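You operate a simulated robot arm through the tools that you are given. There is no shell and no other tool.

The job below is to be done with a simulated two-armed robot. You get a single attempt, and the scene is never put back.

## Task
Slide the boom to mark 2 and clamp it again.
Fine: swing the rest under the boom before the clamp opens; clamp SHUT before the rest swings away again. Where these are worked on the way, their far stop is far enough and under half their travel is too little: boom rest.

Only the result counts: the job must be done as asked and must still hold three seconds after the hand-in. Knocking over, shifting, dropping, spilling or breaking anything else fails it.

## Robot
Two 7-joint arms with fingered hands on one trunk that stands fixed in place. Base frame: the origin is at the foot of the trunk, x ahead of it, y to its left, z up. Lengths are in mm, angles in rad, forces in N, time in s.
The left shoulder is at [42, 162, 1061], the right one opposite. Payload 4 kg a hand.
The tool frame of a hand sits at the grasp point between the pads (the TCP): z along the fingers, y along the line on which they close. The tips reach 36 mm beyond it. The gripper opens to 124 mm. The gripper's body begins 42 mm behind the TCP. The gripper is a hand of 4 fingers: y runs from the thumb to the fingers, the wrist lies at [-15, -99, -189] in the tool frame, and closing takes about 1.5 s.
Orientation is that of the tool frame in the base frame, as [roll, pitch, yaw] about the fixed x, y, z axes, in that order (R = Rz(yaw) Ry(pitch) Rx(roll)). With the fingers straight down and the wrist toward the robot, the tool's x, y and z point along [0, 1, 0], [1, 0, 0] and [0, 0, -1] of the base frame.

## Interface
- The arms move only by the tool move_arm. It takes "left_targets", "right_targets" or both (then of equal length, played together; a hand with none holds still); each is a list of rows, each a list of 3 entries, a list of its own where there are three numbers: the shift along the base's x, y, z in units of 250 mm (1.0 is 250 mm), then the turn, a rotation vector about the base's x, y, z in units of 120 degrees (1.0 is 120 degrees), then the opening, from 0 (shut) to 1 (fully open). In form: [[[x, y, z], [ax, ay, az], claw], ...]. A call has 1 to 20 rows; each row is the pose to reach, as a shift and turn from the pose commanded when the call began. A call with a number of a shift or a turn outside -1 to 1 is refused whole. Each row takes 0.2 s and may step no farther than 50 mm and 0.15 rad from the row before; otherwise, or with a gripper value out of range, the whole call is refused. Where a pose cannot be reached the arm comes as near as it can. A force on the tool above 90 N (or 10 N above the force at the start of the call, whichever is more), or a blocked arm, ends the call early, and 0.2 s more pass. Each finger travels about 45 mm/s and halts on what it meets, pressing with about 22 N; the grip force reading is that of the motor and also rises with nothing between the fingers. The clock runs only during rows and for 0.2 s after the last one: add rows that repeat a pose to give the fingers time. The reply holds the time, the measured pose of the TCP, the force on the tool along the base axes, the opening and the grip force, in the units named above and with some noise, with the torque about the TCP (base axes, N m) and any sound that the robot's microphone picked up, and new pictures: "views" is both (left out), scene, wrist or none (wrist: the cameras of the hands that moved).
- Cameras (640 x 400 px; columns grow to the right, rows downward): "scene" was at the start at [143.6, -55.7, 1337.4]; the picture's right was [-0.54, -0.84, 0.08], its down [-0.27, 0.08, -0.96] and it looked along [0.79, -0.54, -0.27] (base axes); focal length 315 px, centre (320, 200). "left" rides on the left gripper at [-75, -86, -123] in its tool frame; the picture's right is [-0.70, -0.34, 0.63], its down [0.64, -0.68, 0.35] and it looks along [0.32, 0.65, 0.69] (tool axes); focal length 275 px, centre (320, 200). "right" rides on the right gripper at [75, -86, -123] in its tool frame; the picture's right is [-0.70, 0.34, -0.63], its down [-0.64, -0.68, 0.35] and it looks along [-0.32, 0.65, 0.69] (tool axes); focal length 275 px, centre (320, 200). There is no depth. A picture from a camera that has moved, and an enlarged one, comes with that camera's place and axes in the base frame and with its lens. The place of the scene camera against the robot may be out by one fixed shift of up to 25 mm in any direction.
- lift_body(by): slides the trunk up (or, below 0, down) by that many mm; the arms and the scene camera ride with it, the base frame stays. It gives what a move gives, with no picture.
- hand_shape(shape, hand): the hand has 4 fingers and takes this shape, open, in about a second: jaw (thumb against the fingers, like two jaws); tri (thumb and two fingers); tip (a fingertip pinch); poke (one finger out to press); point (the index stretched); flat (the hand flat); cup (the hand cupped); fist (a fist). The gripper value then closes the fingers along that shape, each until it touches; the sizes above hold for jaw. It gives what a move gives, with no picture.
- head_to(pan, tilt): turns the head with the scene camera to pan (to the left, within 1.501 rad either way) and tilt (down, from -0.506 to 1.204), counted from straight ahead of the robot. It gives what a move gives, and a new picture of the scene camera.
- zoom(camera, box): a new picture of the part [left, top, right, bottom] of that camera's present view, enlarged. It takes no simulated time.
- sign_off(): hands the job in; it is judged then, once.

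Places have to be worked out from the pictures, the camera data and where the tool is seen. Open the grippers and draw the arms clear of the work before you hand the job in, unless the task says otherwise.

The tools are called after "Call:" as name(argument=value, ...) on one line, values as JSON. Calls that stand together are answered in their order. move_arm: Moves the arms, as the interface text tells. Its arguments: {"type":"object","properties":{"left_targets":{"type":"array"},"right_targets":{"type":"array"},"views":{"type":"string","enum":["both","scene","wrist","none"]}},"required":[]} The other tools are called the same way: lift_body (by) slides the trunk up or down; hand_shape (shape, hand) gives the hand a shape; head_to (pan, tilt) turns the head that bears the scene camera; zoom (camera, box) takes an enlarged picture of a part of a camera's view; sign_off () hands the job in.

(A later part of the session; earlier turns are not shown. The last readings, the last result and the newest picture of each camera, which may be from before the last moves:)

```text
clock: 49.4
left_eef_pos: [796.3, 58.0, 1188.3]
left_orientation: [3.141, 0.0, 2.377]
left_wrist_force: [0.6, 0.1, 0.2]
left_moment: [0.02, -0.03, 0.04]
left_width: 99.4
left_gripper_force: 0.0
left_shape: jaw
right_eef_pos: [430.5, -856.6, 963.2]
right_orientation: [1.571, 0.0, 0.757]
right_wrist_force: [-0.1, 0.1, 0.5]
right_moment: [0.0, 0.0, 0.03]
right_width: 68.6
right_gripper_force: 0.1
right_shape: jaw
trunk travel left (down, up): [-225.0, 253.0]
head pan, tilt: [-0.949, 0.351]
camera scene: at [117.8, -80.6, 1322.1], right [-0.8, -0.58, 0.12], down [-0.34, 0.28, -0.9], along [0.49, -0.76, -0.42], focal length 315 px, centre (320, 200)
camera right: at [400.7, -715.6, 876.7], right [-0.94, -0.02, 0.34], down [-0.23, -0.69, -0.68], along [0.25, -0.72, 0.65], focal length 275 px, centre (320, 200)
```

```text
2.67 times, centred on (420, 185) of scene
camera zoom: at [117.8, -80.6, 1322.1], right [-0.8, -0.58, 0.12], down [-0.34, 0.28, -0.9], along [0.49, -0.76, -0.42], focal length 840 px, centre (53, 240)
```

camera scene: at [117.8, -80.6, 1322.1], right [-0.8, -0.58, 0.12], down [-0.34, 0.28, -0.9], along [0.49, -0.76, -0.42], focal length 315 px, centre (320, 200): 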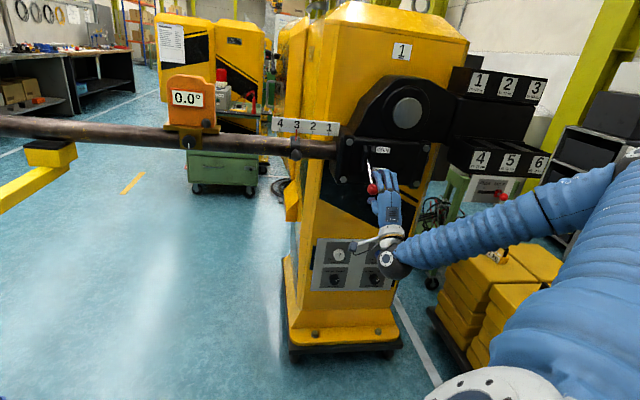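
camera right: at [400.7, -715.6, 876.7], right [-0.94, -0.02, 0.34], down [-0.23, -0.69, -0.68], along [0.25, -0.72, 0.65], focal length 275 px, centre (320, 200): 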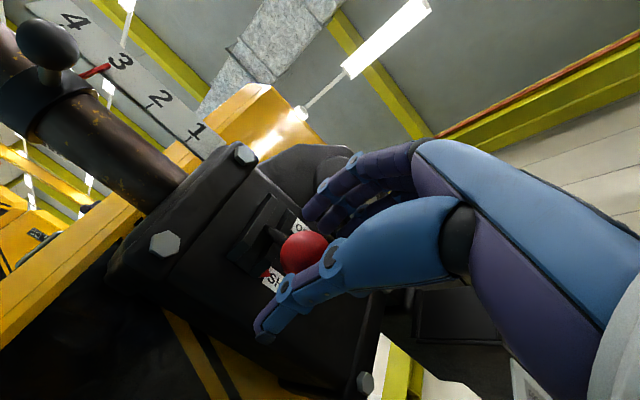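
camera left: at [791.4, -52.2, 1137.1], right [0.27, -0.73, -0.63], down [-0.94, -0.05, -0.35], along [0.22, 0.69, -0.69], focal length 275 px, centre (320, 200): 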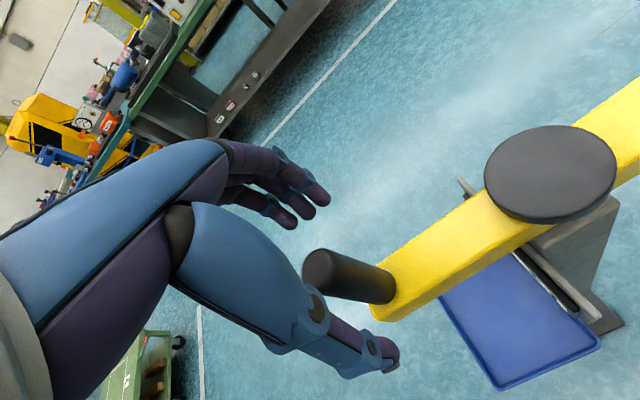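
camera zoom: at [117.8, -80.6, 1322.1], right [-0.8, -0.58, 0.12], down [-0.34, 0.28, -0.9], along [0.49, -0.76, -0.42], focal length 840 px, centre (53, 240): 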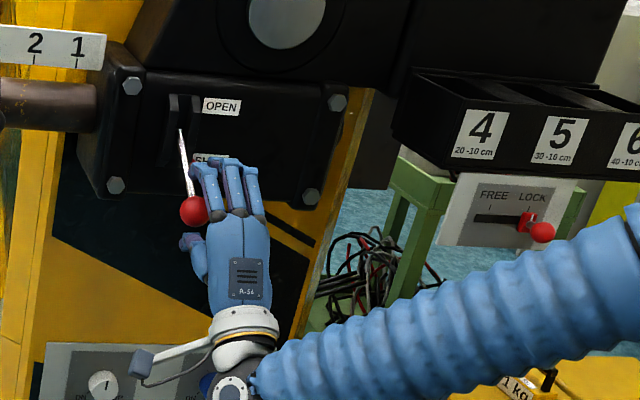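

The ball sits between thumb and fingers. I lift along the ball's arc to roughly level first, watching force and the lever.

Call:
move_arm(right_targets=[[[0, 0, 0.048], [0, 0, 0], 0.55], [[-0.011, 0.012, 0.096], [0, 0, 0], 0.55], [[-0.028, 0.029, 0.144], [0, 0, 0], 0.55], [[-0.041, 0.044, 0.192], [0, 0, 0], 0.55], [[-0.05, 0.053, 0.24], [0, 0, 0], 0.55], [[-0.055, 0.058, 0.288], [0, 0, 0], 0.55], [[-0.058, 0.061, 0.328], [0, 0, 0], 0.55]], views="both")

Call:
zoom(camera="scene", box=[300, 90, 540, 240])

```text
clock: 51.0
left_eef_pos: [796.6, 59.2, 1188.2]
left_orientation: [3.142, -0.001, 2.374]
left_wrist_force: [-0.2, 0.1, -0.6]
left_moment: [0.0, 0.01, -0.01]
left_width: 99.1
left_gripper_force: 0.1
left_shape: jaw
right_eef_pos: [417.0, -841.6, 1045.1]
right_orientation: [1.571, 0.0, 0.755]
right_wrist_force: [-0.9, 0.5, -0.8]
right_moment: [0.05, 0.02, 0.01]
right_width: 69.0
right_gripper_force: 0.1
right_shape: jaw
trunk travel left (down, up): [-225.0, 253.0]
head pan, tilt: [-0.949, 0.351]
camera scene: at [117.6, -80.3, 1322.2], right [-0.8, -0.58, 0.12], down [-0.34, 0.28, -0.9], along [0.49, -0.76, -0.42], focal length 315 px, centre (320, 200)
camera right: at [386.2, -700.7, 959.1], right [-0.94, -0.02, 0.34], down [-0.23, -0.69, -0.68], along [0.25, -0.72, 0.65], focal length 275 px, centre (320, 200)
```

scene: 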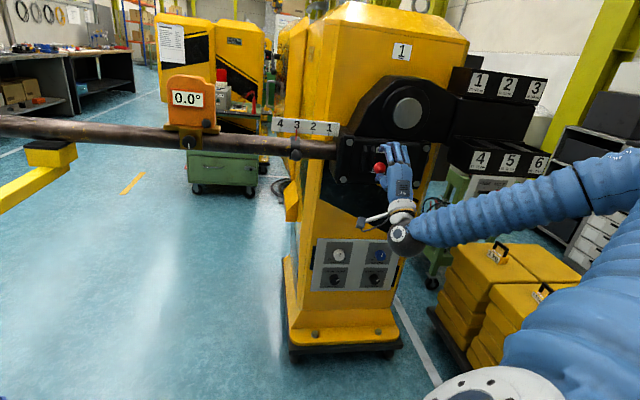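
right: 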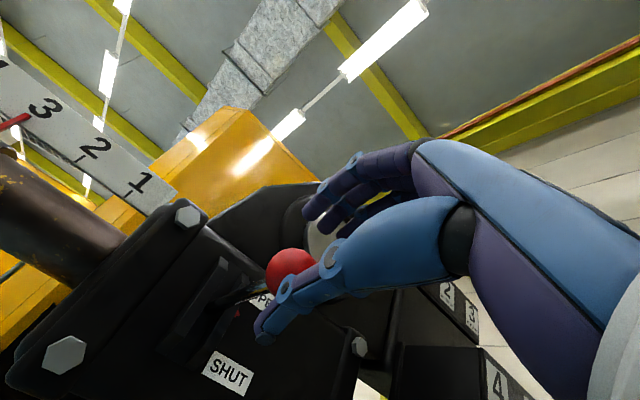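

```text
2.67 times, centred on (420, 165) of scene
camera zoom: at [117.6, -80.3, 1322.2], right [-0.8, -0.58, 0.12], down [-0.34, 0.28, -0.9], along [0.49, -0.76, -0.42], focal length 840 px, centre (53, 293)
```

zoom: 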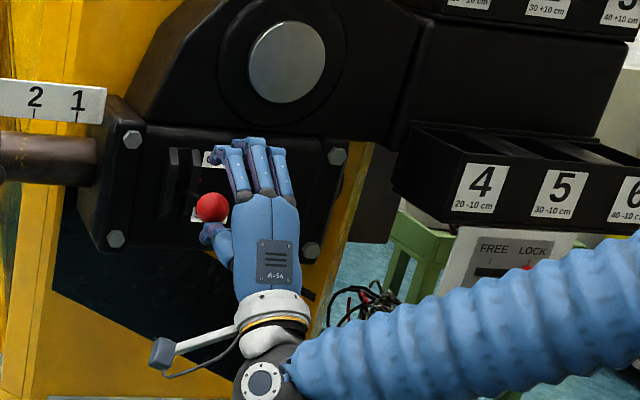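

The lever follows easily (under 2 N). I continue upward toward OPEN.

Call:
move_arm(right_targets=[[[0, 0, 0.036], [0, 0, 0], 0.55], [[0.0055, -0.006, 0.072], [0, 0, 0], 0.55], [[0.011, -0.012, 0.108], [0, 0, 0], 0.55], [[0.019, -0.02, 0.144], [0, 0, 0], 0.55], [[0.028, -0.03, 0.172], [0, 0, 0], 0.55], [[0.036, -0.038, 0.2], [0, 0, 0], 0.55]], views="both")

Call:
zoom(camera="scene", box=[300, 90, 540, 240])

```text
clock: 52.4
left_eef_pos: [796.6, 58.9, 1188.2]
left_orientation: [3.141, 0.001, 2.377]
left_wrist_force: [0.9, -0.2, 0.7]
left_moment: [-0.01, 0.01, 0.0]
left_width: 99.3
left_gripper_force: 0.0
left_shape: jaw
right_eef_pos: [425.9, -850.9, 1093.2]
right_orientation: [1.573, 0.0, 0.759]
right_wrist_force: [-5.3, 6.5, -6.1]
right_moment: [0.26, 0.22, 0.01]
right_width: 73.5
right_gripper_force: 0.1
right_shape: jaw
trunk travel left (down, up): [-225.0, 253.0]
head pan, tilt: [-0.949, 0.351]
camera scene: at [117.4, -80.3, 1322.0], right [-0.8, -0.58, 0.12], down [-0.34, 0.28, -0.9], along [0.49, -0.76, -0.42], focal length 315 px, centre (320, 200)
camera right: at [394.6, -709.2, 1007.9], right [-0.94, -0.02, 0.34], down [-0.23, -0.69, -0.68], along [0.25, -0.72, 0.65], focal length 275 px, centre (320, 200)
```

scene: 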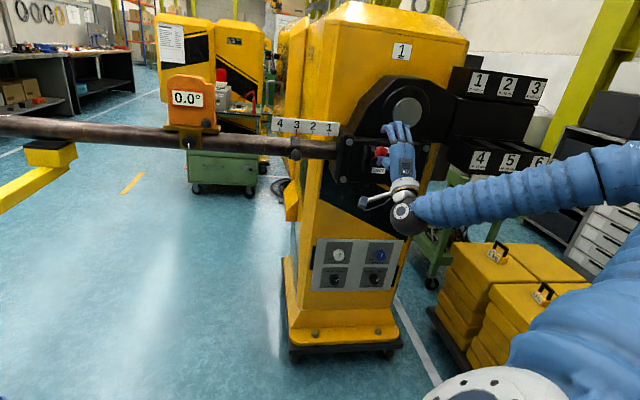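
right: 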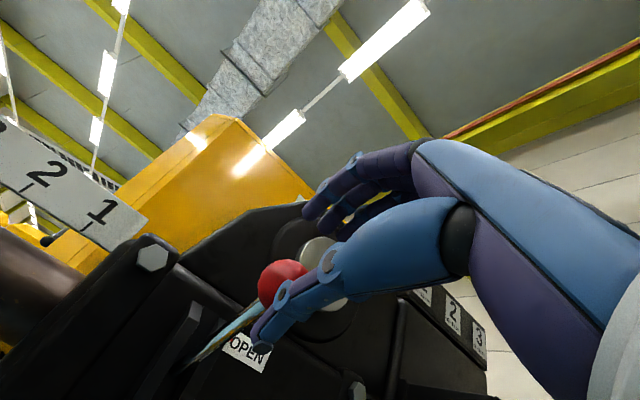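

```text
2.67 times, centred on (420, 165) of scene
camera zoom: at [117.4, -80.3, 1322.0], right [-0.8, -0.58, 0.12], down [-0.34, 0.28, -0.9], along [0.49, -0.76, -0.42], focal length 840 px, centre (53, 293)
```

zoom: 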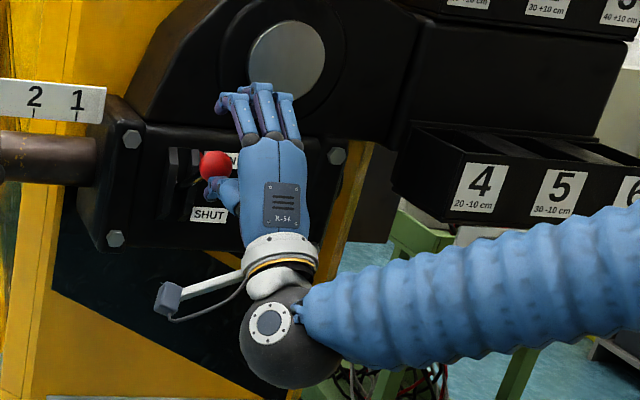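

Force grew to 10 N near the OPEN label, maybe the stop. I push 10 mm more to see whether the lever still moves.

Call:
move_arm(right_targets=[[[0.004, -0.004, 0.02], [0, 0, 0], 0.55], [[0.008, -0.008, 0.04], [0, 0, 0], 0.55], [[0.008, -0.008, 0.04], [0, 0, 0], 0.55]], views="both")

Call:
zoom(camera="scene", box=[300, 90, 540, 240])

```text
clock: 53.2
left_eef_pos: [795.8, 59.5, 1188.8]
left_orientation: [3.141, 0.0, 2.377]
left_wrist_force: [0.8, -1.1, 0.0]
left_moment: [-0.02, -0.01, 0.02]
left_width: 99.2
left_gripper_force: 0.2
left_shape: jaw
right_eef_pos: [425.9, -851.8, 1104.3]
right_orientation: [1.573, 0.0, 0.758]
right_wrist_force: [-17.5, 20.7, -18.3]
right_moment: [0.93, 0.85, 0.09]
right_width: 76.8
right_gripper_force: 0.1
right_shape: jaw
trunk travel left (down, up): [-225.0, 253.0]
head pan, tilt: [-0.949, 0.351]
camera scene: at [116.8, -79.9, 1322.1], right [-0.8, -0.58, 0.12], down [-0.34, 0.28, -0.9], along [0.49, -0.76, -0.42], focal length 315 px, centre (320, 200)
camera right: at [396.2, -710.9, 1018.0], right [-0.94, -0.02, 0.34], down [-0.23, -0.69, -0.68], along [0.25, -0.72, 0.65], focal length 275 px, centre (320, 200)
```

scene: 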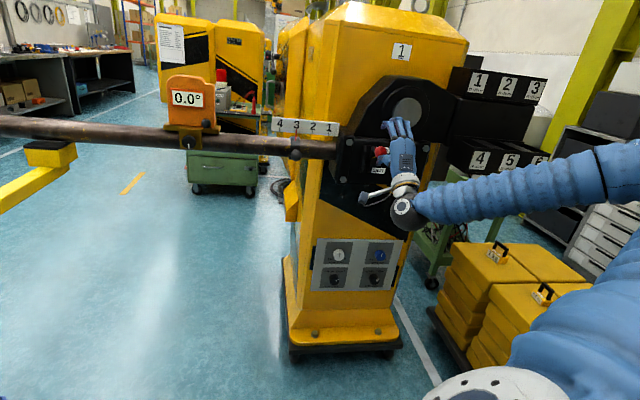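
right: 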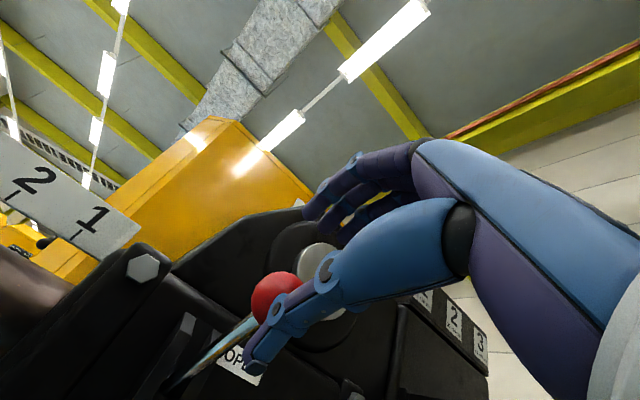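

```text
2.67 times, centred on (420, 165) of scene
camera zoom: at [116.8, -79.9, 1322.1], right [-0.8, -0.58, 0.12], down [-0.34, 0.28, -0.9], along [0.49, -0.76, -0.42], focal length 840 px, centre (53, 293)
```

zoom: 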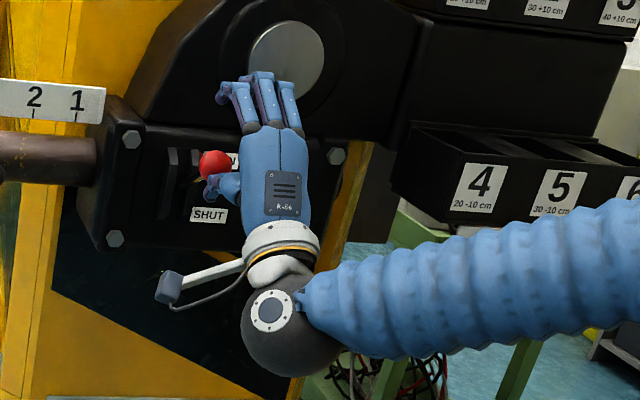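

The lever no longer moves and ~32 N pushes back along its swing: it is at its OPEN stop. I lower the hand slightly to free the thumb and draw straight back.

Call:
move_arm(right_targets=[[[0, 0, -0.02], [0, 0, 0], 0.6], [[0, 0, -0.05], [0, 0, 0], 0.7], [[0, 0, -0.08], [0, 0, 0], 0.7], [[-0.05, 0.053, -0.08], [0, 0, 0], 0.7], [[-0.12, 0.127, -0.08], [0, 0, 0], 0.7], [[-0.22, 0.233, -0.08], [0, 0, 0], 0.7], [[-0.34, 0.36, -0.08], [0, 0, 0], 0.7], [[-0.34, 0.36, -0.08], [0, 0, 0], 0.7]], views="both")

Call:
zoom(camera="scene", box=[260, 90, 500, 240])

Call:
zoom(camera="right", box=[0, 0, 320, 200])

Call:
head_to(pan=-0.4, tilt=0.4)

```text
clock: 55.0
left_eef_pos: [796.8, 58.5, 1188.8]
left_orientation: [-3.14, 0.0, 2.38]
left_wrist_force: [0.1, -0.4, -0.2]
left_moment: [-0.01, 0.0, -0.02]
left_width: 99.0
left_gripper_force: 0.1
left_shape: jaw
right_eef_pos: [343.6, -763.5, 1084.2]
right_orientation: [1.572, 0.0, 0.755]
right_wrist_force: [-0.5, 0.9, 0.6]
right_moment: [-0.02, -0.02, 0.01]
right_width: 86.4
right_gripper_force: 0.0
right_shape: jaw
trunk travel left (down, up): [-225.0, 253.0]
head pan, tilt: [-0.949, 0.351]
camera scene: at [118.3, -81.1, 1321.9], right [-0.8, -0.58, 0.12], down [-0.34, 0.28, -0.9], along [0.49, -0.76, -0.42], focal length 315 px, centre (320, 200)
camera right: at [312.4, -622.4, 997.3], right [-0.94, -0.02, 0.34], down [-0.23, -0.69, -0.68], along [0.25, -0.72, 0.65], focal length 275 px, centre (320, 200)
```

scene: 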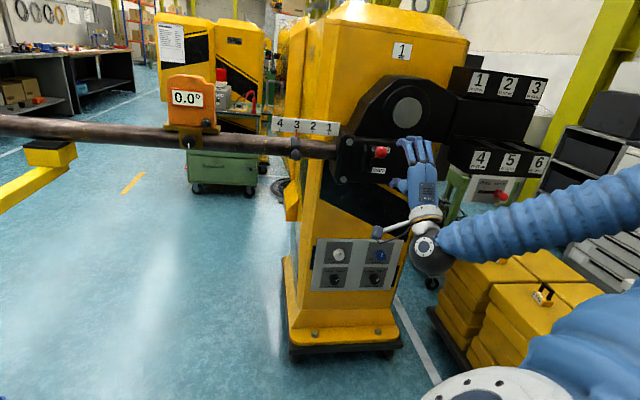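
right: 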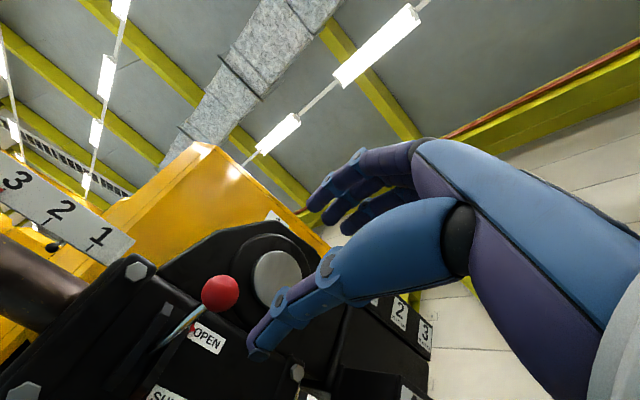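

```text
2.67 times, centred on (380, 165) of scene
camera zoom: at [118.3, -81.1, 1321.9], right [-0.8, -0.58, 0.12], down [-0.34, 0.28, -0.9], along [0.49, -0.76, -0.42], focal length 840 px, centre (160, 293)
```

zoom: 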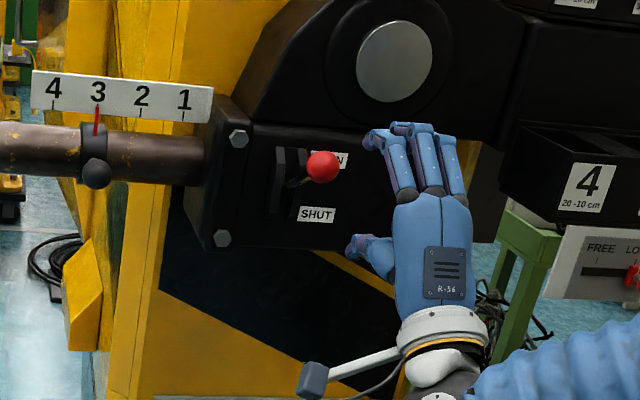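

```text
2.00 times, centred on (160, 100) of right
camera zoom: at [312.4, -622.4, 997.3], right [-0.94, -0.02, 0.34], down [-0.23, -0.69, -0.68], along [0.25, -0.72, 0.65], focal length 551 px, centre (640, 400)
```

zoom: 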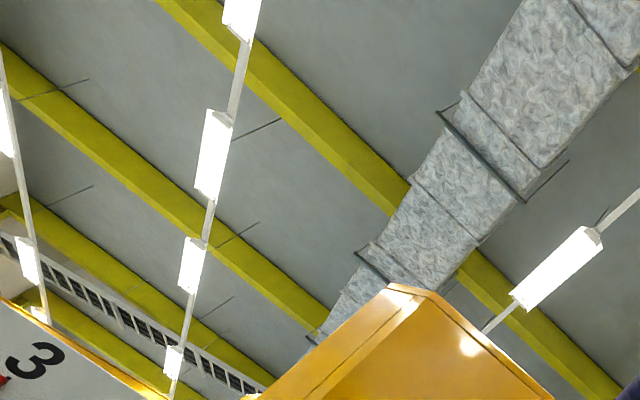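

```text
clock: 56.0
left_eef_pos: [797.0, 59.5, 1188.8]
left_orientation: [3.141, 0.0, 2.378]
left_wrist_force: [-0.5, 0.2, 0.8]
left_moment: [0.0, 0.02, 0.0]
left_width: 99.2
left_gripper_force: 0.0
left_shape: jaw
right_eef_pos: [344.0, -762.7, 1084.4]
right_orientation: [1.571, 0.0, 0.756]
right_wrist_force: [-1.5, -1.0, -0.6]
right_moment: [-0.03, 0.02, -0.01]
right_width: 86.4
right_gripper_force: 0.1
right_shape: jaw
trunk travel left (down, up): [-225.0, 253.0]
head pan, tilt: [-0.4, 0.4]
camera scene: at [147.7, -40.8, 1312.9], right [-0.39, -0.92, 0.06], down [-0.5, 0.15, -0.86], along [0.78, -0.36, -0.51], focal length 315 px, centre (320, 200)
```

scene: 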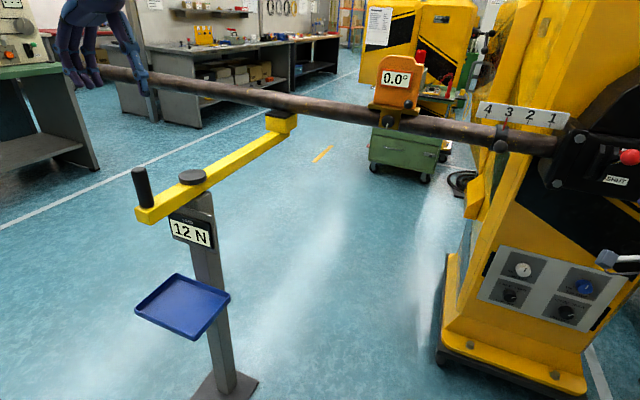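

The clamp is open, load still 12 N, boom at 0.0° and pointer at 3 with marks ~50 mm apart. From several right-camera views the collar knob is at (662,-776,1016) and the boom runs at 45° behind it; I move the right hand along to a stand-off facing the boom ~110 mm outboard of the collar.

Call:
move_arm(right_targets=[[[0.12, 0.12, -0.03], [0, 0, 0.014], 0.8], [[0.24, 0.24, -0.06], [0, 0, 0.014], 1], [[0.36, 0.36, -0.1], [0, 0, 0.014], 1], [[0.48, 0.48, -0.14], [0, 0, 0.014], 1], [[0.62, 0.6, -0.18], [0, 0, 0.014], 1], [[0.78, 0.6, -0.216], [0, 0, 0.014], 1], [[0.94, 0.58, -0.216], [0, 0, 0.014], 1], [[0.94, 0.58, -0.216], [0, 0, 0.014], 1]], views="both")

Call:
zoom(camera="right", box=[0, 100, 480, 400])

```text
clock: 57.8
left_eef_pos: [795.5, 58.8, 1189.9]
left_orientation: [3.141, 0.0, 2.377]
left_wrist_force: [-1.1, -0.3, -0.2]
left_moment: [-0.02, -0.02, 0.01]
left_width: 99.1
left_gripper_force: 0.1
left_shape: jaw
right_eef_pos: [578.0, -618.2, 1030.9]
right_orientation: [1.57, -0.001, 0.787]
right_wrist_force: [-0.2, -0.4, -0.9]
right_moment: [-0.01, 0.01, 0.01]
right_width: 123.7
right_gripper_force: 0.1
right_shape: jaw
trunk travel left (down, up): [-225.0, 253.0]
head pan, tilt: [-0.4, 0.4]
camera scene: at [147.1, -40.5, 1313.1], right [-0.38, -0.92, 0.06], down [-0.49, 0.15, -0.86], along [0.78, -0.36, -0.51], focal length 315 px, centre (320, 200)
camera right: at [543.3, -478.1, 944.8], right [-0.94, -0.05, 0.34], down [-0.21, -0.7, -0.68], along [0.27, -0.71, 0.65], focal length 275 px, centre (320, 200)
```

scene: 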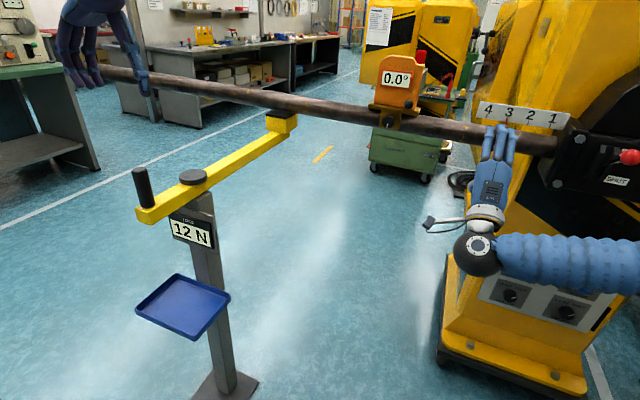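
right: 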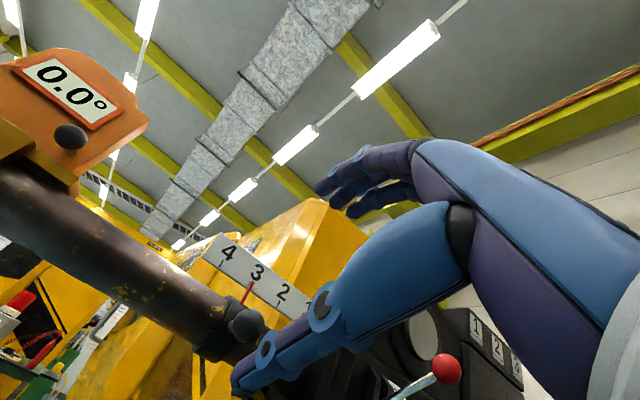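

```text
1.33 times, centred on (240, 250) of right
camera zoom: at [543.3, -478.1, 944.8], right [-0.94, -0.05, 0.34], down [-0.21, -0.7, -0.68], along [0.27, -0.71, 0.65], focal length 367 px, centre (427, 133)
```

zoom: 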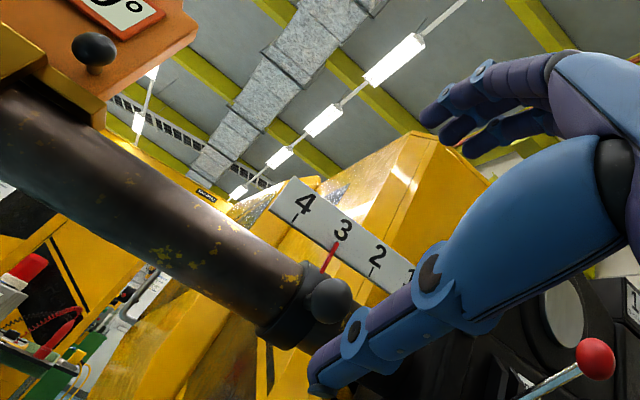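

The knob ray agrees with (665,-776,1018). I zoom in on the boom for its edges to fix the axis more precisely before straddling it.

Call:
zoom(camera="right", box=[0, 150, 320, 350])

Call:
zoom(camera="scene", box=[360, 60, 600, 210])

```text
2.00 times, centred on (160, 250) of right
camera zoom: at [543.3, -478.1, 944.8], right [-0.94, -0.05, 0.34], down [-0.21, -0.7, -0.68], along [0.27, -0.71, 0.65], focal length 551 px, centre (640, 100)
```

zoom: 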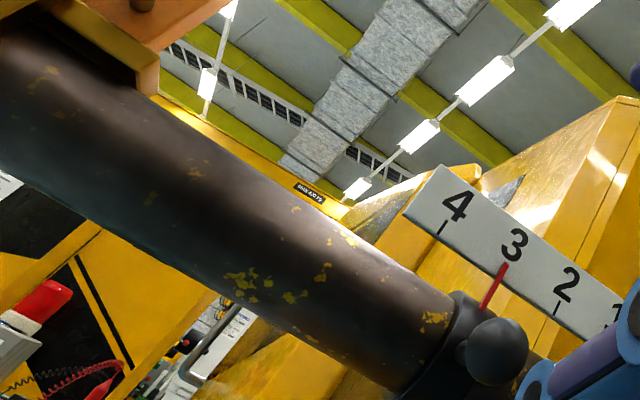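

```text
2.67 times, centred on (480, 135) of scene
camera zoom: at [147.1, -40.5, 1313.1], right [-0.38, -0.92, 0.06], down [-0.49, 0.15, -0.86], along [0.78, -0.36, -0.51], focal length 840 px, centre (-107, 373)
```

zoom: 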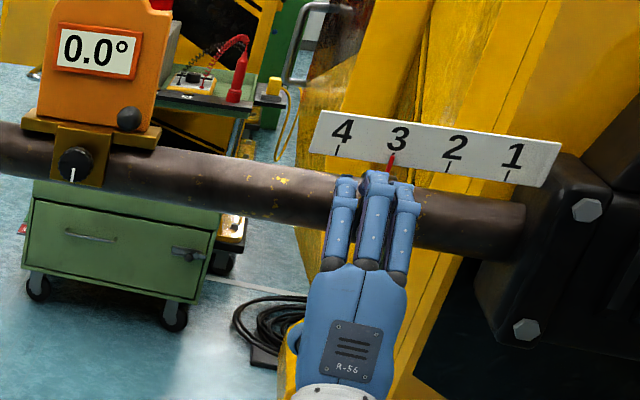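

Combining the views, the boom axis is about x−y≈1557, z≈1020 (scene camera reads ~25 mm high). I move outboard of the collar and forward in part, then check.

Call:
move_arm(right_targets=[[[0.12, 0.06, -0.01], [0, 0, 0], 1], [[0.25, 0.05, -0.02], [0, 0, 0], 1], [[0.38, -0.06, -0.03], [0, 0, 0], 1], [[0.51, -0.18, -0.044], [0, 0, 0], 1], [[0.65, -0.31, -0.044], [0, 0, 0], 1], [[0.65, -0.31, -0.044], [0, 0, 0], 1]], views="both")

Call:
zoom(camera="scene", box=[360, 60, 600, 210])

```text
clock: 59.2
left_eef_pos: [795.7, 60.2, 1189.4]
left_orientation: [3.142, 0.0, 2.378]
left_wrist_force: [0.3, -0.2, 0.7]
left_moment: [-0.02, -0.02, -0.01]
left_width: 99.0
left_gripper_force: 0.1
left_shape: jaw
right_eef_pos: [740.2, -693.8, 1020.8]
right_orientation: [1.571, 0.0, 0.789]
right_wrist_force: [-0.1, -0.8, 0.4]
right_moment: [-0.04, 0.04, 0.02]
right_width: 123.6
right_gripper_force: 0.1
right_shape: jaw
trunk travel left (down, up): [-225.0, 253.0]
head pan, tilt: [-0.4, 0.4]
camera scene: at [147.2, -40.4, 1313.1], right [-0.38, -0.92, 0.06], down [-0.49, 0.15, -0.86], along [0.78, -0.36, -0.51], focal length 315 px, centre (320, 200)
camera right: at [705.5, -554.9, 933.5], right [-0.94, -0.05, 0.34], down [-0.21, -0.7, -0.68], along [0.27, -0.71, 0.65], focal length 275 px, centre (320, 200)
```

scene: 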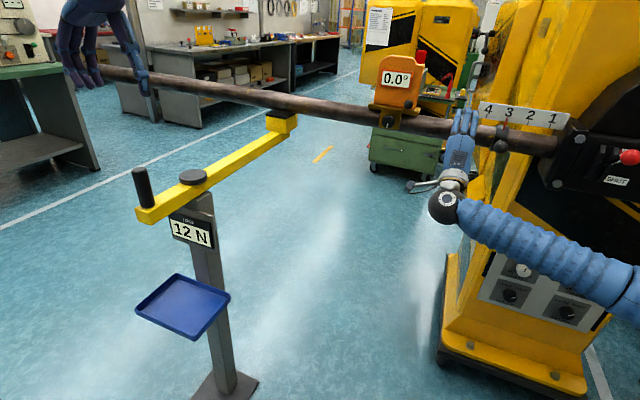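
right: 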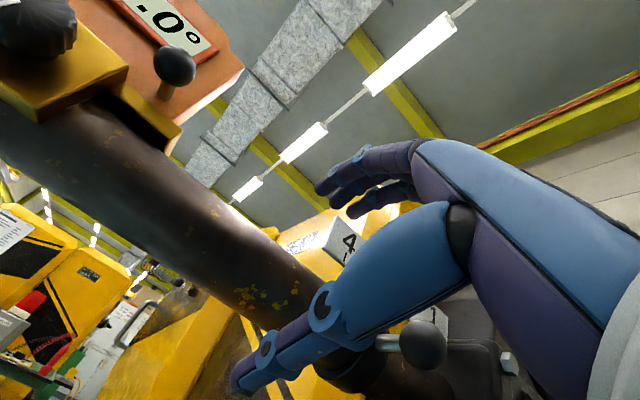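

```text
2.67 times, centred on (480, 135) of scene
camera zoom: at [147.2, -40.4, 1313.1], right [-0.38, -0.92, 0.06], down [-0.49, 0.15, -0.86], along [0.78, -0.36, -0.51], focal length 840 px, centre (-107, 373)
```

zoom: 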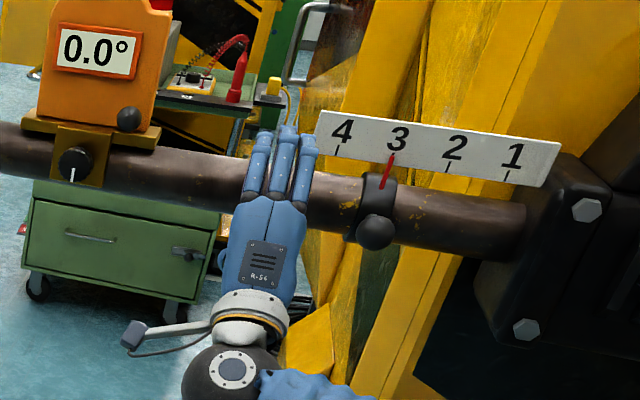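

The straddle height looks right and the space between bracket and collar is clear. I advance the open hand over the boom about 68 mm, watching the force.

Call:
move_arm(right_targets=[[[0.05, -0.05, -0.02], [0, 0, 0], 1], [[0.1, -0.1, -0.02], [0, 0, 0], 1], [[0.13, -0.13, -0.02], [0, 0, 0], 1], [[0.16, -0.16, -0.02], [0, 0, 0], 1], [[0.18, -0.18, -0.02], [0, 0, 0], 1], [[0.192, -0.192, -0.02], [0, 0, 0], 1], [[0.192, -0.192, -0.02], [0, 0, 0], 1]], views="both")

Call:
zoom(camera="scene", box=[360, 60, 600, 210])

```text
clock: 60.8
left_eef_pos: [797.5, 58.5, 1189.1]
left_orientation: [-3.141, 0.001, 2.377]
left_wrist_force: [0.0, -0.2, -0.6]
left_moment: [-0.02, -0.01, 0.02]
left_width: 99.3
left_gripper_force: 0.1
left_shape: jaw
right_eef_pos: [789.5, -742.7, 1014.3]
right_orientation: [1.571, 0.0, 0.787]
right_wrist_force: [0.8, 0.6, 1.2]
right_moment: [0.03, 0.01, 0.03]
right_width: 123.8
right_gripper_force: 0.0
right_shape: jaw
trunk travel left (down, up): [-225.0, 253.0]
head pan, tilt: [-0.4, 0.4]
camera scene: at [147.8, -40.8, 1312.9], right [-0.38, -0.92, 0.06], down [-0.5, 0.15, -0.86], along [0.78, -0.36, -0.51], focal length 315 px, centre (320, 200)
camera right: at [754.3, -602.9, 927.9], right [-0.94, -0.05, 0.34], down [-0.21, -0.7, -0.68], along [0.27, -0.71, 0.65], focal length 275 px, centre (320, 200)
```

scene: 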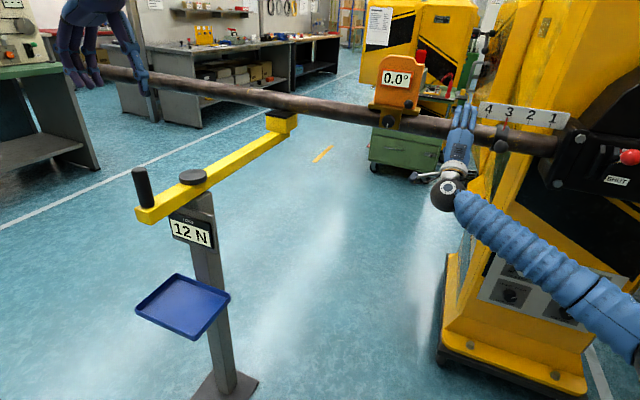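
right: 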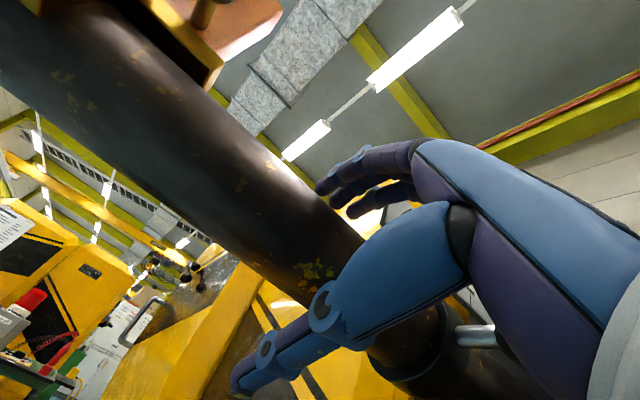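

```text
2.67 times, centred on (480, 135) of scene
camera zoom: at [147.8, -40.8, 1312.9], right [-0.38, -0.92, 0.06], down [-0.5, 0.15, -0.86], along [0.78, -0.36, -0.51], focal length 840 px, centre (-107, 373)
```

zoom: 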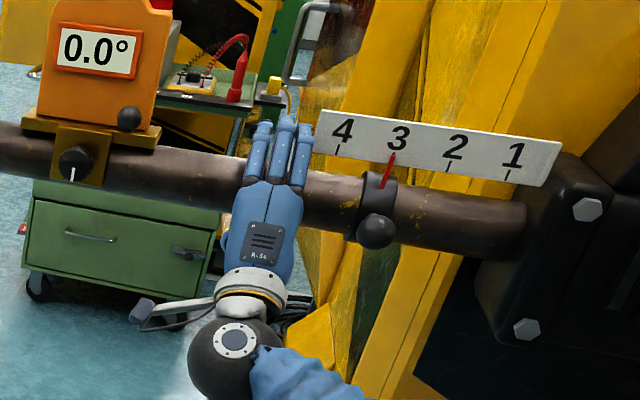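

No contact yet, the axis lies perhaps 20 mm ahead of the TCP. I advance 12 mm more and close the hand on the boom.

Call:
move_arm(right_targets=[[[0.017, -0.017, 0.008], [0, 0, 0], 1], [[0.034, -0.034, 0.008], [0, 0, 0], 1], [[0.034, -0.034, 0.008], [0, 0, 0], 0.7], [[0.034, -0.034, 0.008], [0, 0, 0], 0.5], [[0.034, -0.034, 0.008], [0, 0, 0], 0.3], [[0.034, -0.034, 0.008], [0, 0, 0], 0.1], [[0.034, -0.034, 0.008], [0, 0, 0], 0], [[0.034, -0.034, 0.008], [0, 0, 0], 0]], views="both")

Call:
zoom(camera="scene", box=[360, 60, 600, 210])

```text
clock: 62.6
left_eef_pos: [796.5, 59.0, 1188.5]
left_orientation: [3.141, 0.001, 2.377]
left_wrist_force: [-0.7, -0.5, -0.5]
left_moment: [0.0, 0.03, -0.01]
left_width: 99.5
left_gripper_force: 0.0
left_shape: jaw
right_eef_pos: [798.4, -752.3, 1015.2]
right_orientation: [1.574, 0.001, 0.787]
right_wrist_force: [-0.9, 0.0, -5.6]
right_moment: [-0.07, 0.02, 0.02]
right_width: 64.8
right_gripper_force: 21.6
right_shape: jaw
trunk travel left (down, up): [-225.0, 253.0]
head pan, tilt: [-0.4, 0.4]
camera scene: at [148.5, -41.3, 1312.7], right [-0.38, -0.92, 0.06], down [-0.5, 0.15, -0.85], along [0.78, -0.36, -0.52], focal length 315 px, centre (320, 200)
camera right: at [763.2, -612.3, 928.8], right [-0.94, -0.05, 0.34], down [-0.21, -0.7, -0.68], along [0.27, -0.71, 0.65], focal length 275 px, centre (320, 200)
```

scene: 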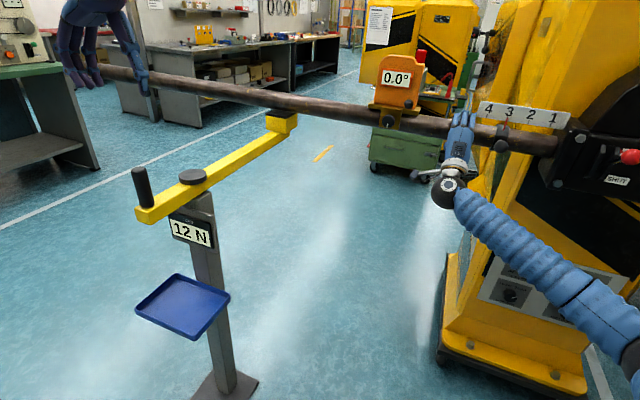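
right: 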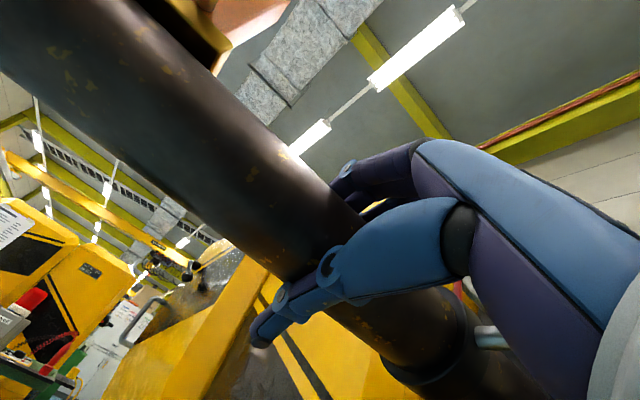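

```text
2.67 times, centred on (480, 135) of scene
camera zoom: at [148.5, -41.3, 1312.7], right [-0.38, -0.92, 0.06], down [-0.5, 0.15, -0.85], along [0.78, -0.36, -0.52], focal length 840 px, centre (-107, 373)
```

zoom: 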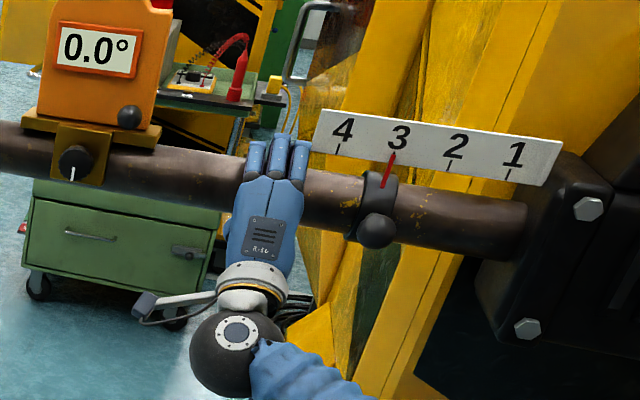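

The hand holds the boom (65 mm) with little side force, load 12 N. I slide 20 mm toward the housing and check whether the pointer follows.

Call:
move_arm(right_targets=[[[-0.014, -0.014, 0], [0, 0, 0], 0], [[-0.028, -0.028, 0], [0, 0, 0], 0], [[-0.042, -0.042, 0], [0, 0, 0], 0], [[-0.0566, -0.0566, 0], [0, 0, 0], 0], [[-0.0566, -0.0566, 0], [0, 0, 0], 0]], views="scene")

Call:
zoom(camera="scene", box=[360, 60, 600, 210])

```text
clock: 63.8
left_eef_pos: [800.7, 60.7, 1184.4]
left_orientation: [-3.137, 0.0, 2.377]
left_wrist_force: [0.5, 0.1, -0.6]
left_moment: [-0.03, 0.03, -0.02]
left_width: 98.8
left_gripper_force: 0.0
left_shape: jaw
right_eef_pos: [788.0, -760.9, 1014.1]
right_orientation: [1.574, 0.009, 0.792]
right_wrist_force: [59.6, 38.8, -2.1]
right_moment: [-2.59, 2.65, -0.85]
right_width: 65.3
right_gripper_force: 21.9
right_shape: jaw
trunk travel left (down, up): [-225.0, 253.0]
head pan, tilt: [-0.4, 0.4]
camera scene: at [153.7, -36.9, 1312.2], right [-0.38, -0.92, 0.06], down [-0.5, 0.15, -0.85], along [0.78, -0.36, -0.52], focal length 315 px, centre (320, 200)
```

scene: 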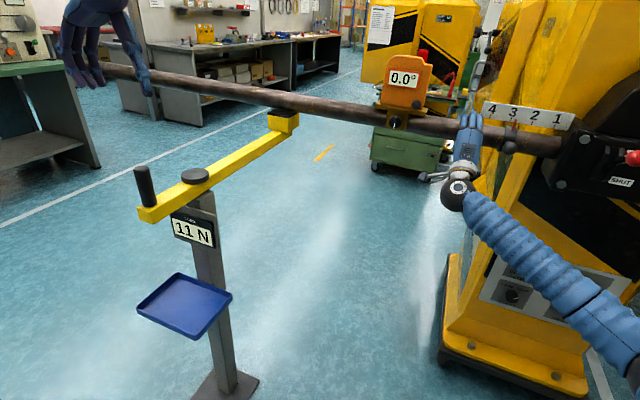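

```text
2.67 times, centred on (480, 135) of scene
camera zoom: at [153.7, -36.9, 1312.2], right [-0.38, -0.92, 0.06], down [-0.5, 0.15, -0.85], along [0.78, -0.36, -0.52], focal length 840 px, centre (-107, 373)
```

zoom: 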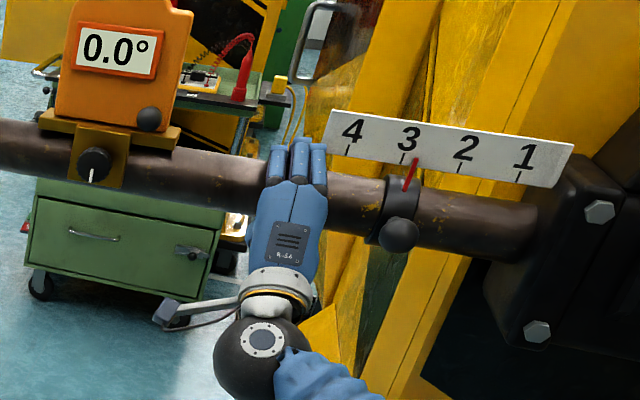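

The pointer moved about 12 mm toward 2 with ~71 N of sliding drag; the grip holds. I continue in small steps.

Call:
move_arm(right_targets=[[[-0.01, -0.01, 0], [0, 0, 0], 0], [[-0.02, -0.02, 0], [0, 0, 0], 0], [[-0.03, -0.03, 0], [0, 0, 0], 0], [[-0.04, -0.04, 0], [0, 0, 0], 0], [[-0.05, -0.05, 0], [0, 0, 0], 0]], views="scene")

Call:
zoom(camera="scene", box=[360, 60, 600, 210])

```text
clock: 65.0
left_eef_pos: [800.9, 62.3, 1185.6]
left_orientation: [-3.138, -0.001, 2.378]
left_wrist_force: [0.3, -0.7, 0.0]
left_moment: [-0.03, 0.01, 0.0]
left_width: 99.2
left_gripper_force: 0.0
left_shape: jaw
right_eef_pos: [776.9, -774.5, 1011.7]
right_orientation: [1.577, 0.01, 0.793]
right_wrist_force: [39.3, 41.2, -24.6]
right_moment: [-3.16, 0.43, -1.13]
right_width: 65.8
right_gripper_force: 21.9
right_shape: jaw
trunk travel left (down, up): [-225.0, 253.0]
head pan, tilt: [-0.4, 0.4]
camera scene: at [153.1, -38.5, 1312.2], right [-0.38, -0.92, 0.06], down [-0.5, 0.15, -0.85], along [0.78, -0.36, -0.52], focal length 315 px, centre (320, 200)
```

scene: 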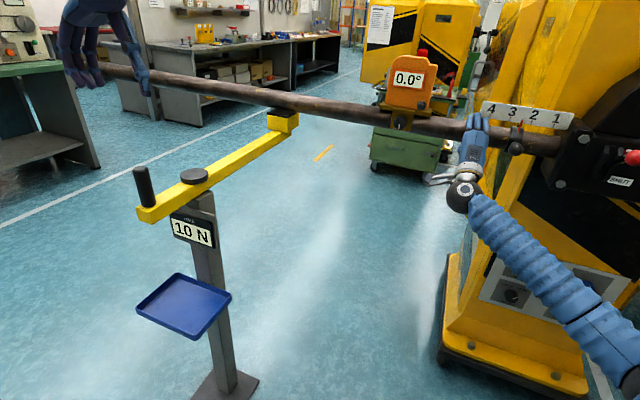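

```text
2.67 times, centred on (480, 135) of scene
camera zoom: at [153.1, -38.5, 1312.2], right [-0.38, -0.92, 0.06], down [-0.5, 0.15, -0.85], along [0.78, -0.36, -0.52], focal length 840 px, centre (-107, 373)
```

zoom: 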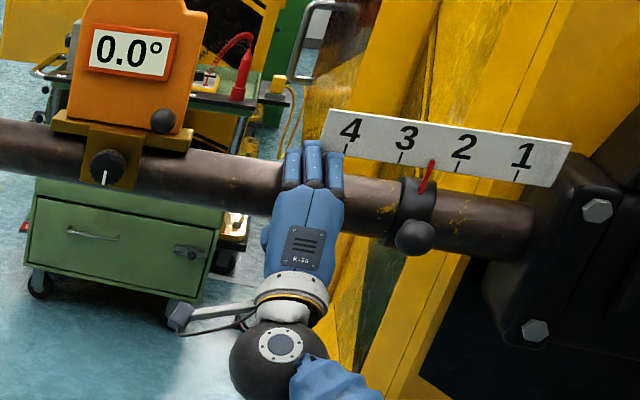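

The pointer is now about 55% of the way from 3 to 2; the hand carries ~25 N vertically so I lower it a touch while sliding another ~15 mm.

Call:
move_arm(right_targets=[[[-0.009, -0.009, -0.006], [0, 0, 0], 0], [[-0.018, -0.018, -0.012], [0, 0, 0], 0], [[-0.027, -0.027, -0.012], [0, 0, 0], 0], [[-0.036, -0.036, -0.012], [0, 0, 0], 0], [[-0.044, -0.044, -0.012], [0, 0, 0], 0]], views="scene")

Call:
zoom(camera="scene", box=[460, 80, 580, 155])

```text
clock: 66.0
left_eef_pos: [797.2, 49.8, 1187.5]
left_orientation: [-3.141, -0.001, 2.37]
left_wrist_force: [-0.9, -0.8, 0.6]
left_moment: [0.08, -0.07, 0.02]
left_width: 99.1
left_gripper_force: 0.2
left_shape: jaw
right_eef_pos: [759.6, -788.8, 1003.7]
right_orientation: [1.581, 0.014, 0.795]
right_wrist_force: [22.1, 16.5, -17.5]
right_moment: [-3.59, -1.28, -0.01]
right_width: 66.5
right_gripper_force: 21.8
right_shape: jaw
trunk travel left (down, up): [-225.0, 253.0]
head pan, tilt: [-0.4, 0.4]
stopped in row 4 (right hand): the force on the tool passed its limit at 92 N (the readings are from after the stop); the commanded pose is now the measured one
camera scene: at [148.8, -43.1, 1312.5], right [-0.39, -0.92, 0.06], down [-0.5, 0.15, -0.85], along [0.78, -0.36, -0.52], focal length 315 px, centre (320, 200)
```

scene: 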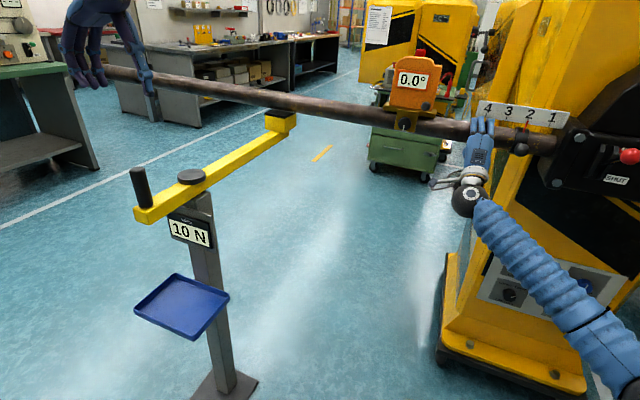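

```text
5.33 times, centred on (520, 118) of scene
camera zoom: at [148.8, -43.1, 1312.5], right [-0.39, -0.92, 0.06], down [-0.5, 0.15, -0.85], along [0.78, -0.36, -0.52], focal length 1681 px, centre (-747, 640)
```

zoom: 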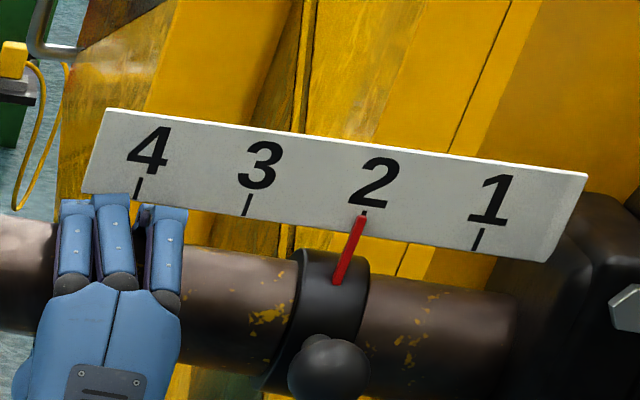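

The pointer now sits right over the mark 2 tick (the stop came just as it arrived), with load 10 N and 0.0°. I open the hand in place.

Call:
move_arm(right_targets=[[[0, 0, 0], [0, 0, 0], 0.3], [[0, 0, 0], [0, 0, 0], 0.6], [[0, 0, 0], [0, 0, 0], 0.8], [[0, 0, 0], [0, 0, 0], 1], [[0, 0, 0], [0, 0, 0], 1], [[0, 0, 0], [0, 0, 0], 1], [[0, 0, 0], [0, 0, 0], 1]], views="both")

Call:
zoom(camera="scene", box=[460, 80, 580, 155])

```text
clock: 67.6
left_eef_pos: [801.1, 52.3, 1186.3]
left_orientation: [3.141, -0.006, 2.374]
left_wrist_force: [0.1, -0.3, 0.8]
left_moment: [0.0, 0.03, -0.03]
left_width: 99.1
left_gripper_force: 0.0
left_shape: jaw
right_eef_pos: [765.3, -788.1, 998.3]
right_orientation: [1.586, 0.013, 0.792]
right_wrist_force: [0.0, 1.8, -66.4]
right_moment: [-0.33, -1.37, -0.01]
right_width: 103.2
right_gripper_force: 0.1
right_shape: jaw
trunk travel left (down, up): [-225.0, 253.0]
head pan, tilt: [-0.4, 0.4]
camera scene: at [152.8, -45.5, 1311.8], right [-0.38, -0.92, 0.06], down [-0.5, 0.15, -0.85], along [0.78, -0.36, -0.52], focal length 315 px, centre (320, 200)
camera right: at [728.4, -648.3, 914.0], right [-0.93, -0.05, 0.36], down [-0.22, -0.7, -0.68], along [0.29, -0.71, 0.64], focal length 275 px, centre (320, 200)
```

scene: 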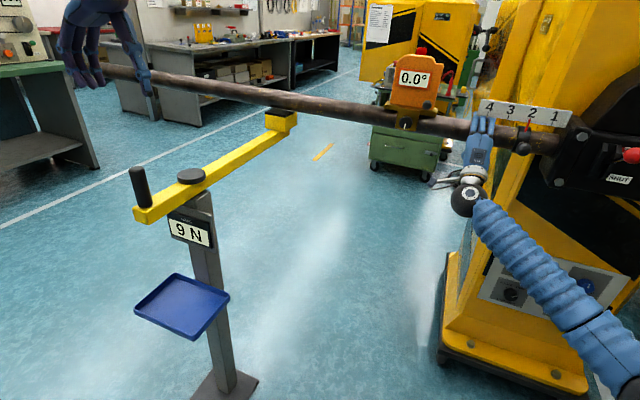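
right: 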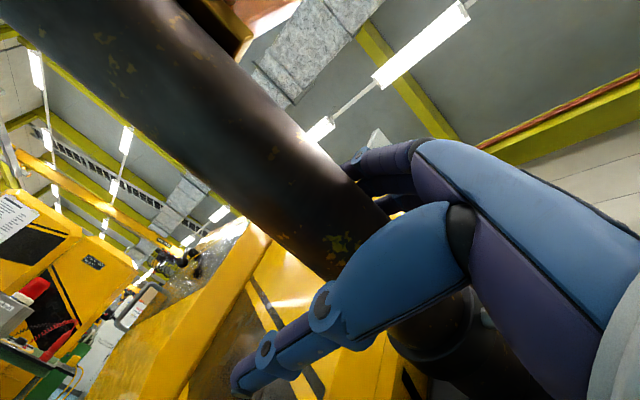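

```text
5.33 times, centred on (520, 118) of scene
camera zoom: at [152.8, -45.5, 1311.8], right [-0.38, -0.92, 0.06], down [-0.5, 0.15, -0.85], along [0.78, -0.36, -0.52], focal length 1681 px, centre (-747, 640)
```

zoom: 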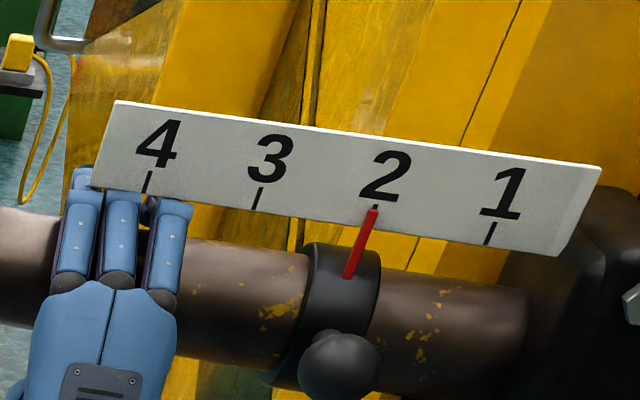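

The 66 N downward force comes from the opening fingers pressing up under the scale plate. I immediately bring the fingers in a little while raising the hand to the boom's height, easing that contact.

Call:
move_arm(right_targets=[[[0, 0, 0], [0, 0, 0], 0.75], [[0, 0, 0.02], [0, 0, 0], 0.68], [[0, 0, 0.04], [0, 0, 0], 0.62], [[0, 0, 0.052], [0, 0, 0], 0.6], [[0, 0, 0.052], [0, 0, 0], 0.6]], views="both")

Call:
zoom(camera="scene", box=[460, 80, 580, 155])

```text
clock: 68.3
left_eef_pos: [797.9, 52.7, 1190.2]
left_orientation: [3.141, -0.001, 2.373]
left_wrist_force: [0.2, 0.1, 0.6]
left_moment: [0.03, -0.02, 0.01]
left_width: 99.2
left_gripper_force: 0.0
left_shape: jaw
right_eef_pos: [765.7, -787.0, 1000.5]
right_orientation: [1.594, 0.015, 0.794]
right_wrist_force: [8.1, -13.1, -37.8]
right_moment: [0.16, -0.82, 0.07]
right_width: 68.2
right_gripper_force: 0.1
right_shape: jaw
trunk travel left (down, up): [-225.0, 253.0]
head pan, tilt: [-0.4, 0.4]
stopped in row 3 (right hand): the force on the tool passed its limit at 94 N (the readings are from after the stop); the commanded pose is now the measured one
camera scene: at [150.3, -44.3, 1313.4], right [-0.38, -0.92, 0.06], down [-0.5, 0.15, -0.85], along [0.78, -0.36, -0.52], focal length 315 px, centre (320, 200)
camera right: at [727.3, -645.9, 915.5], right [-0.93, -0.06, 0.36], down [-0.22, -0.7, -0.68], along [0.29, -0.71, 0.64], focal length 275 px, centre (320, 200)
```

scene: 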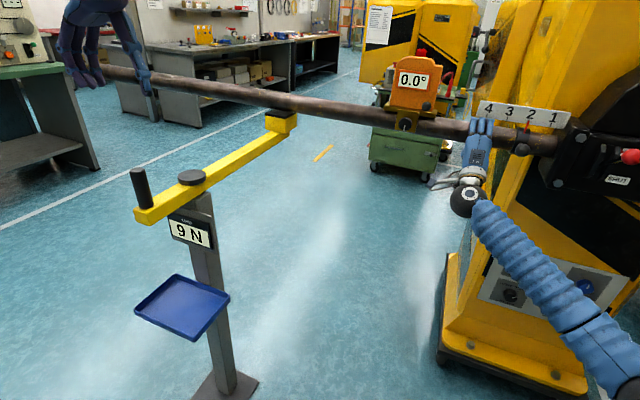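
right: 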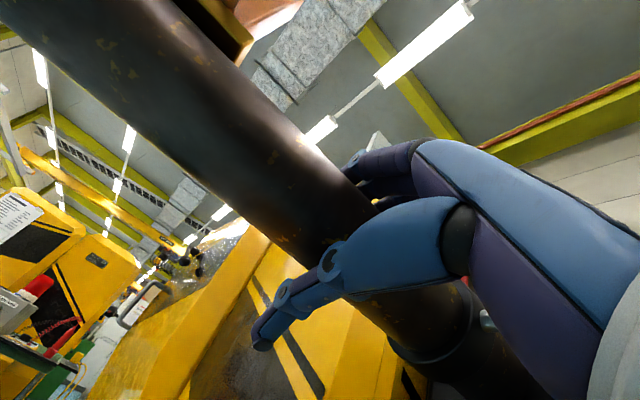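

```text
5.33 times, centred on (520, 118) of scene
camera zoom: at [150.3, -44.3, 1313.4], right [-0.38, -0.92, 0.06], down [-0.5, 0.15, -0.85], along [0.78, -0.36, -0.52], focal length 1681 px, centre (-747, 640)
```

zoom: 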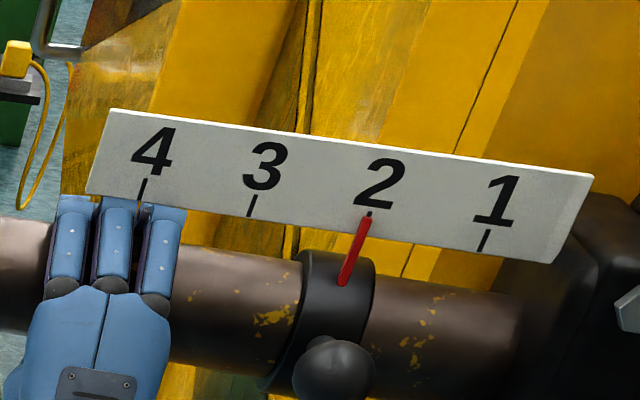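

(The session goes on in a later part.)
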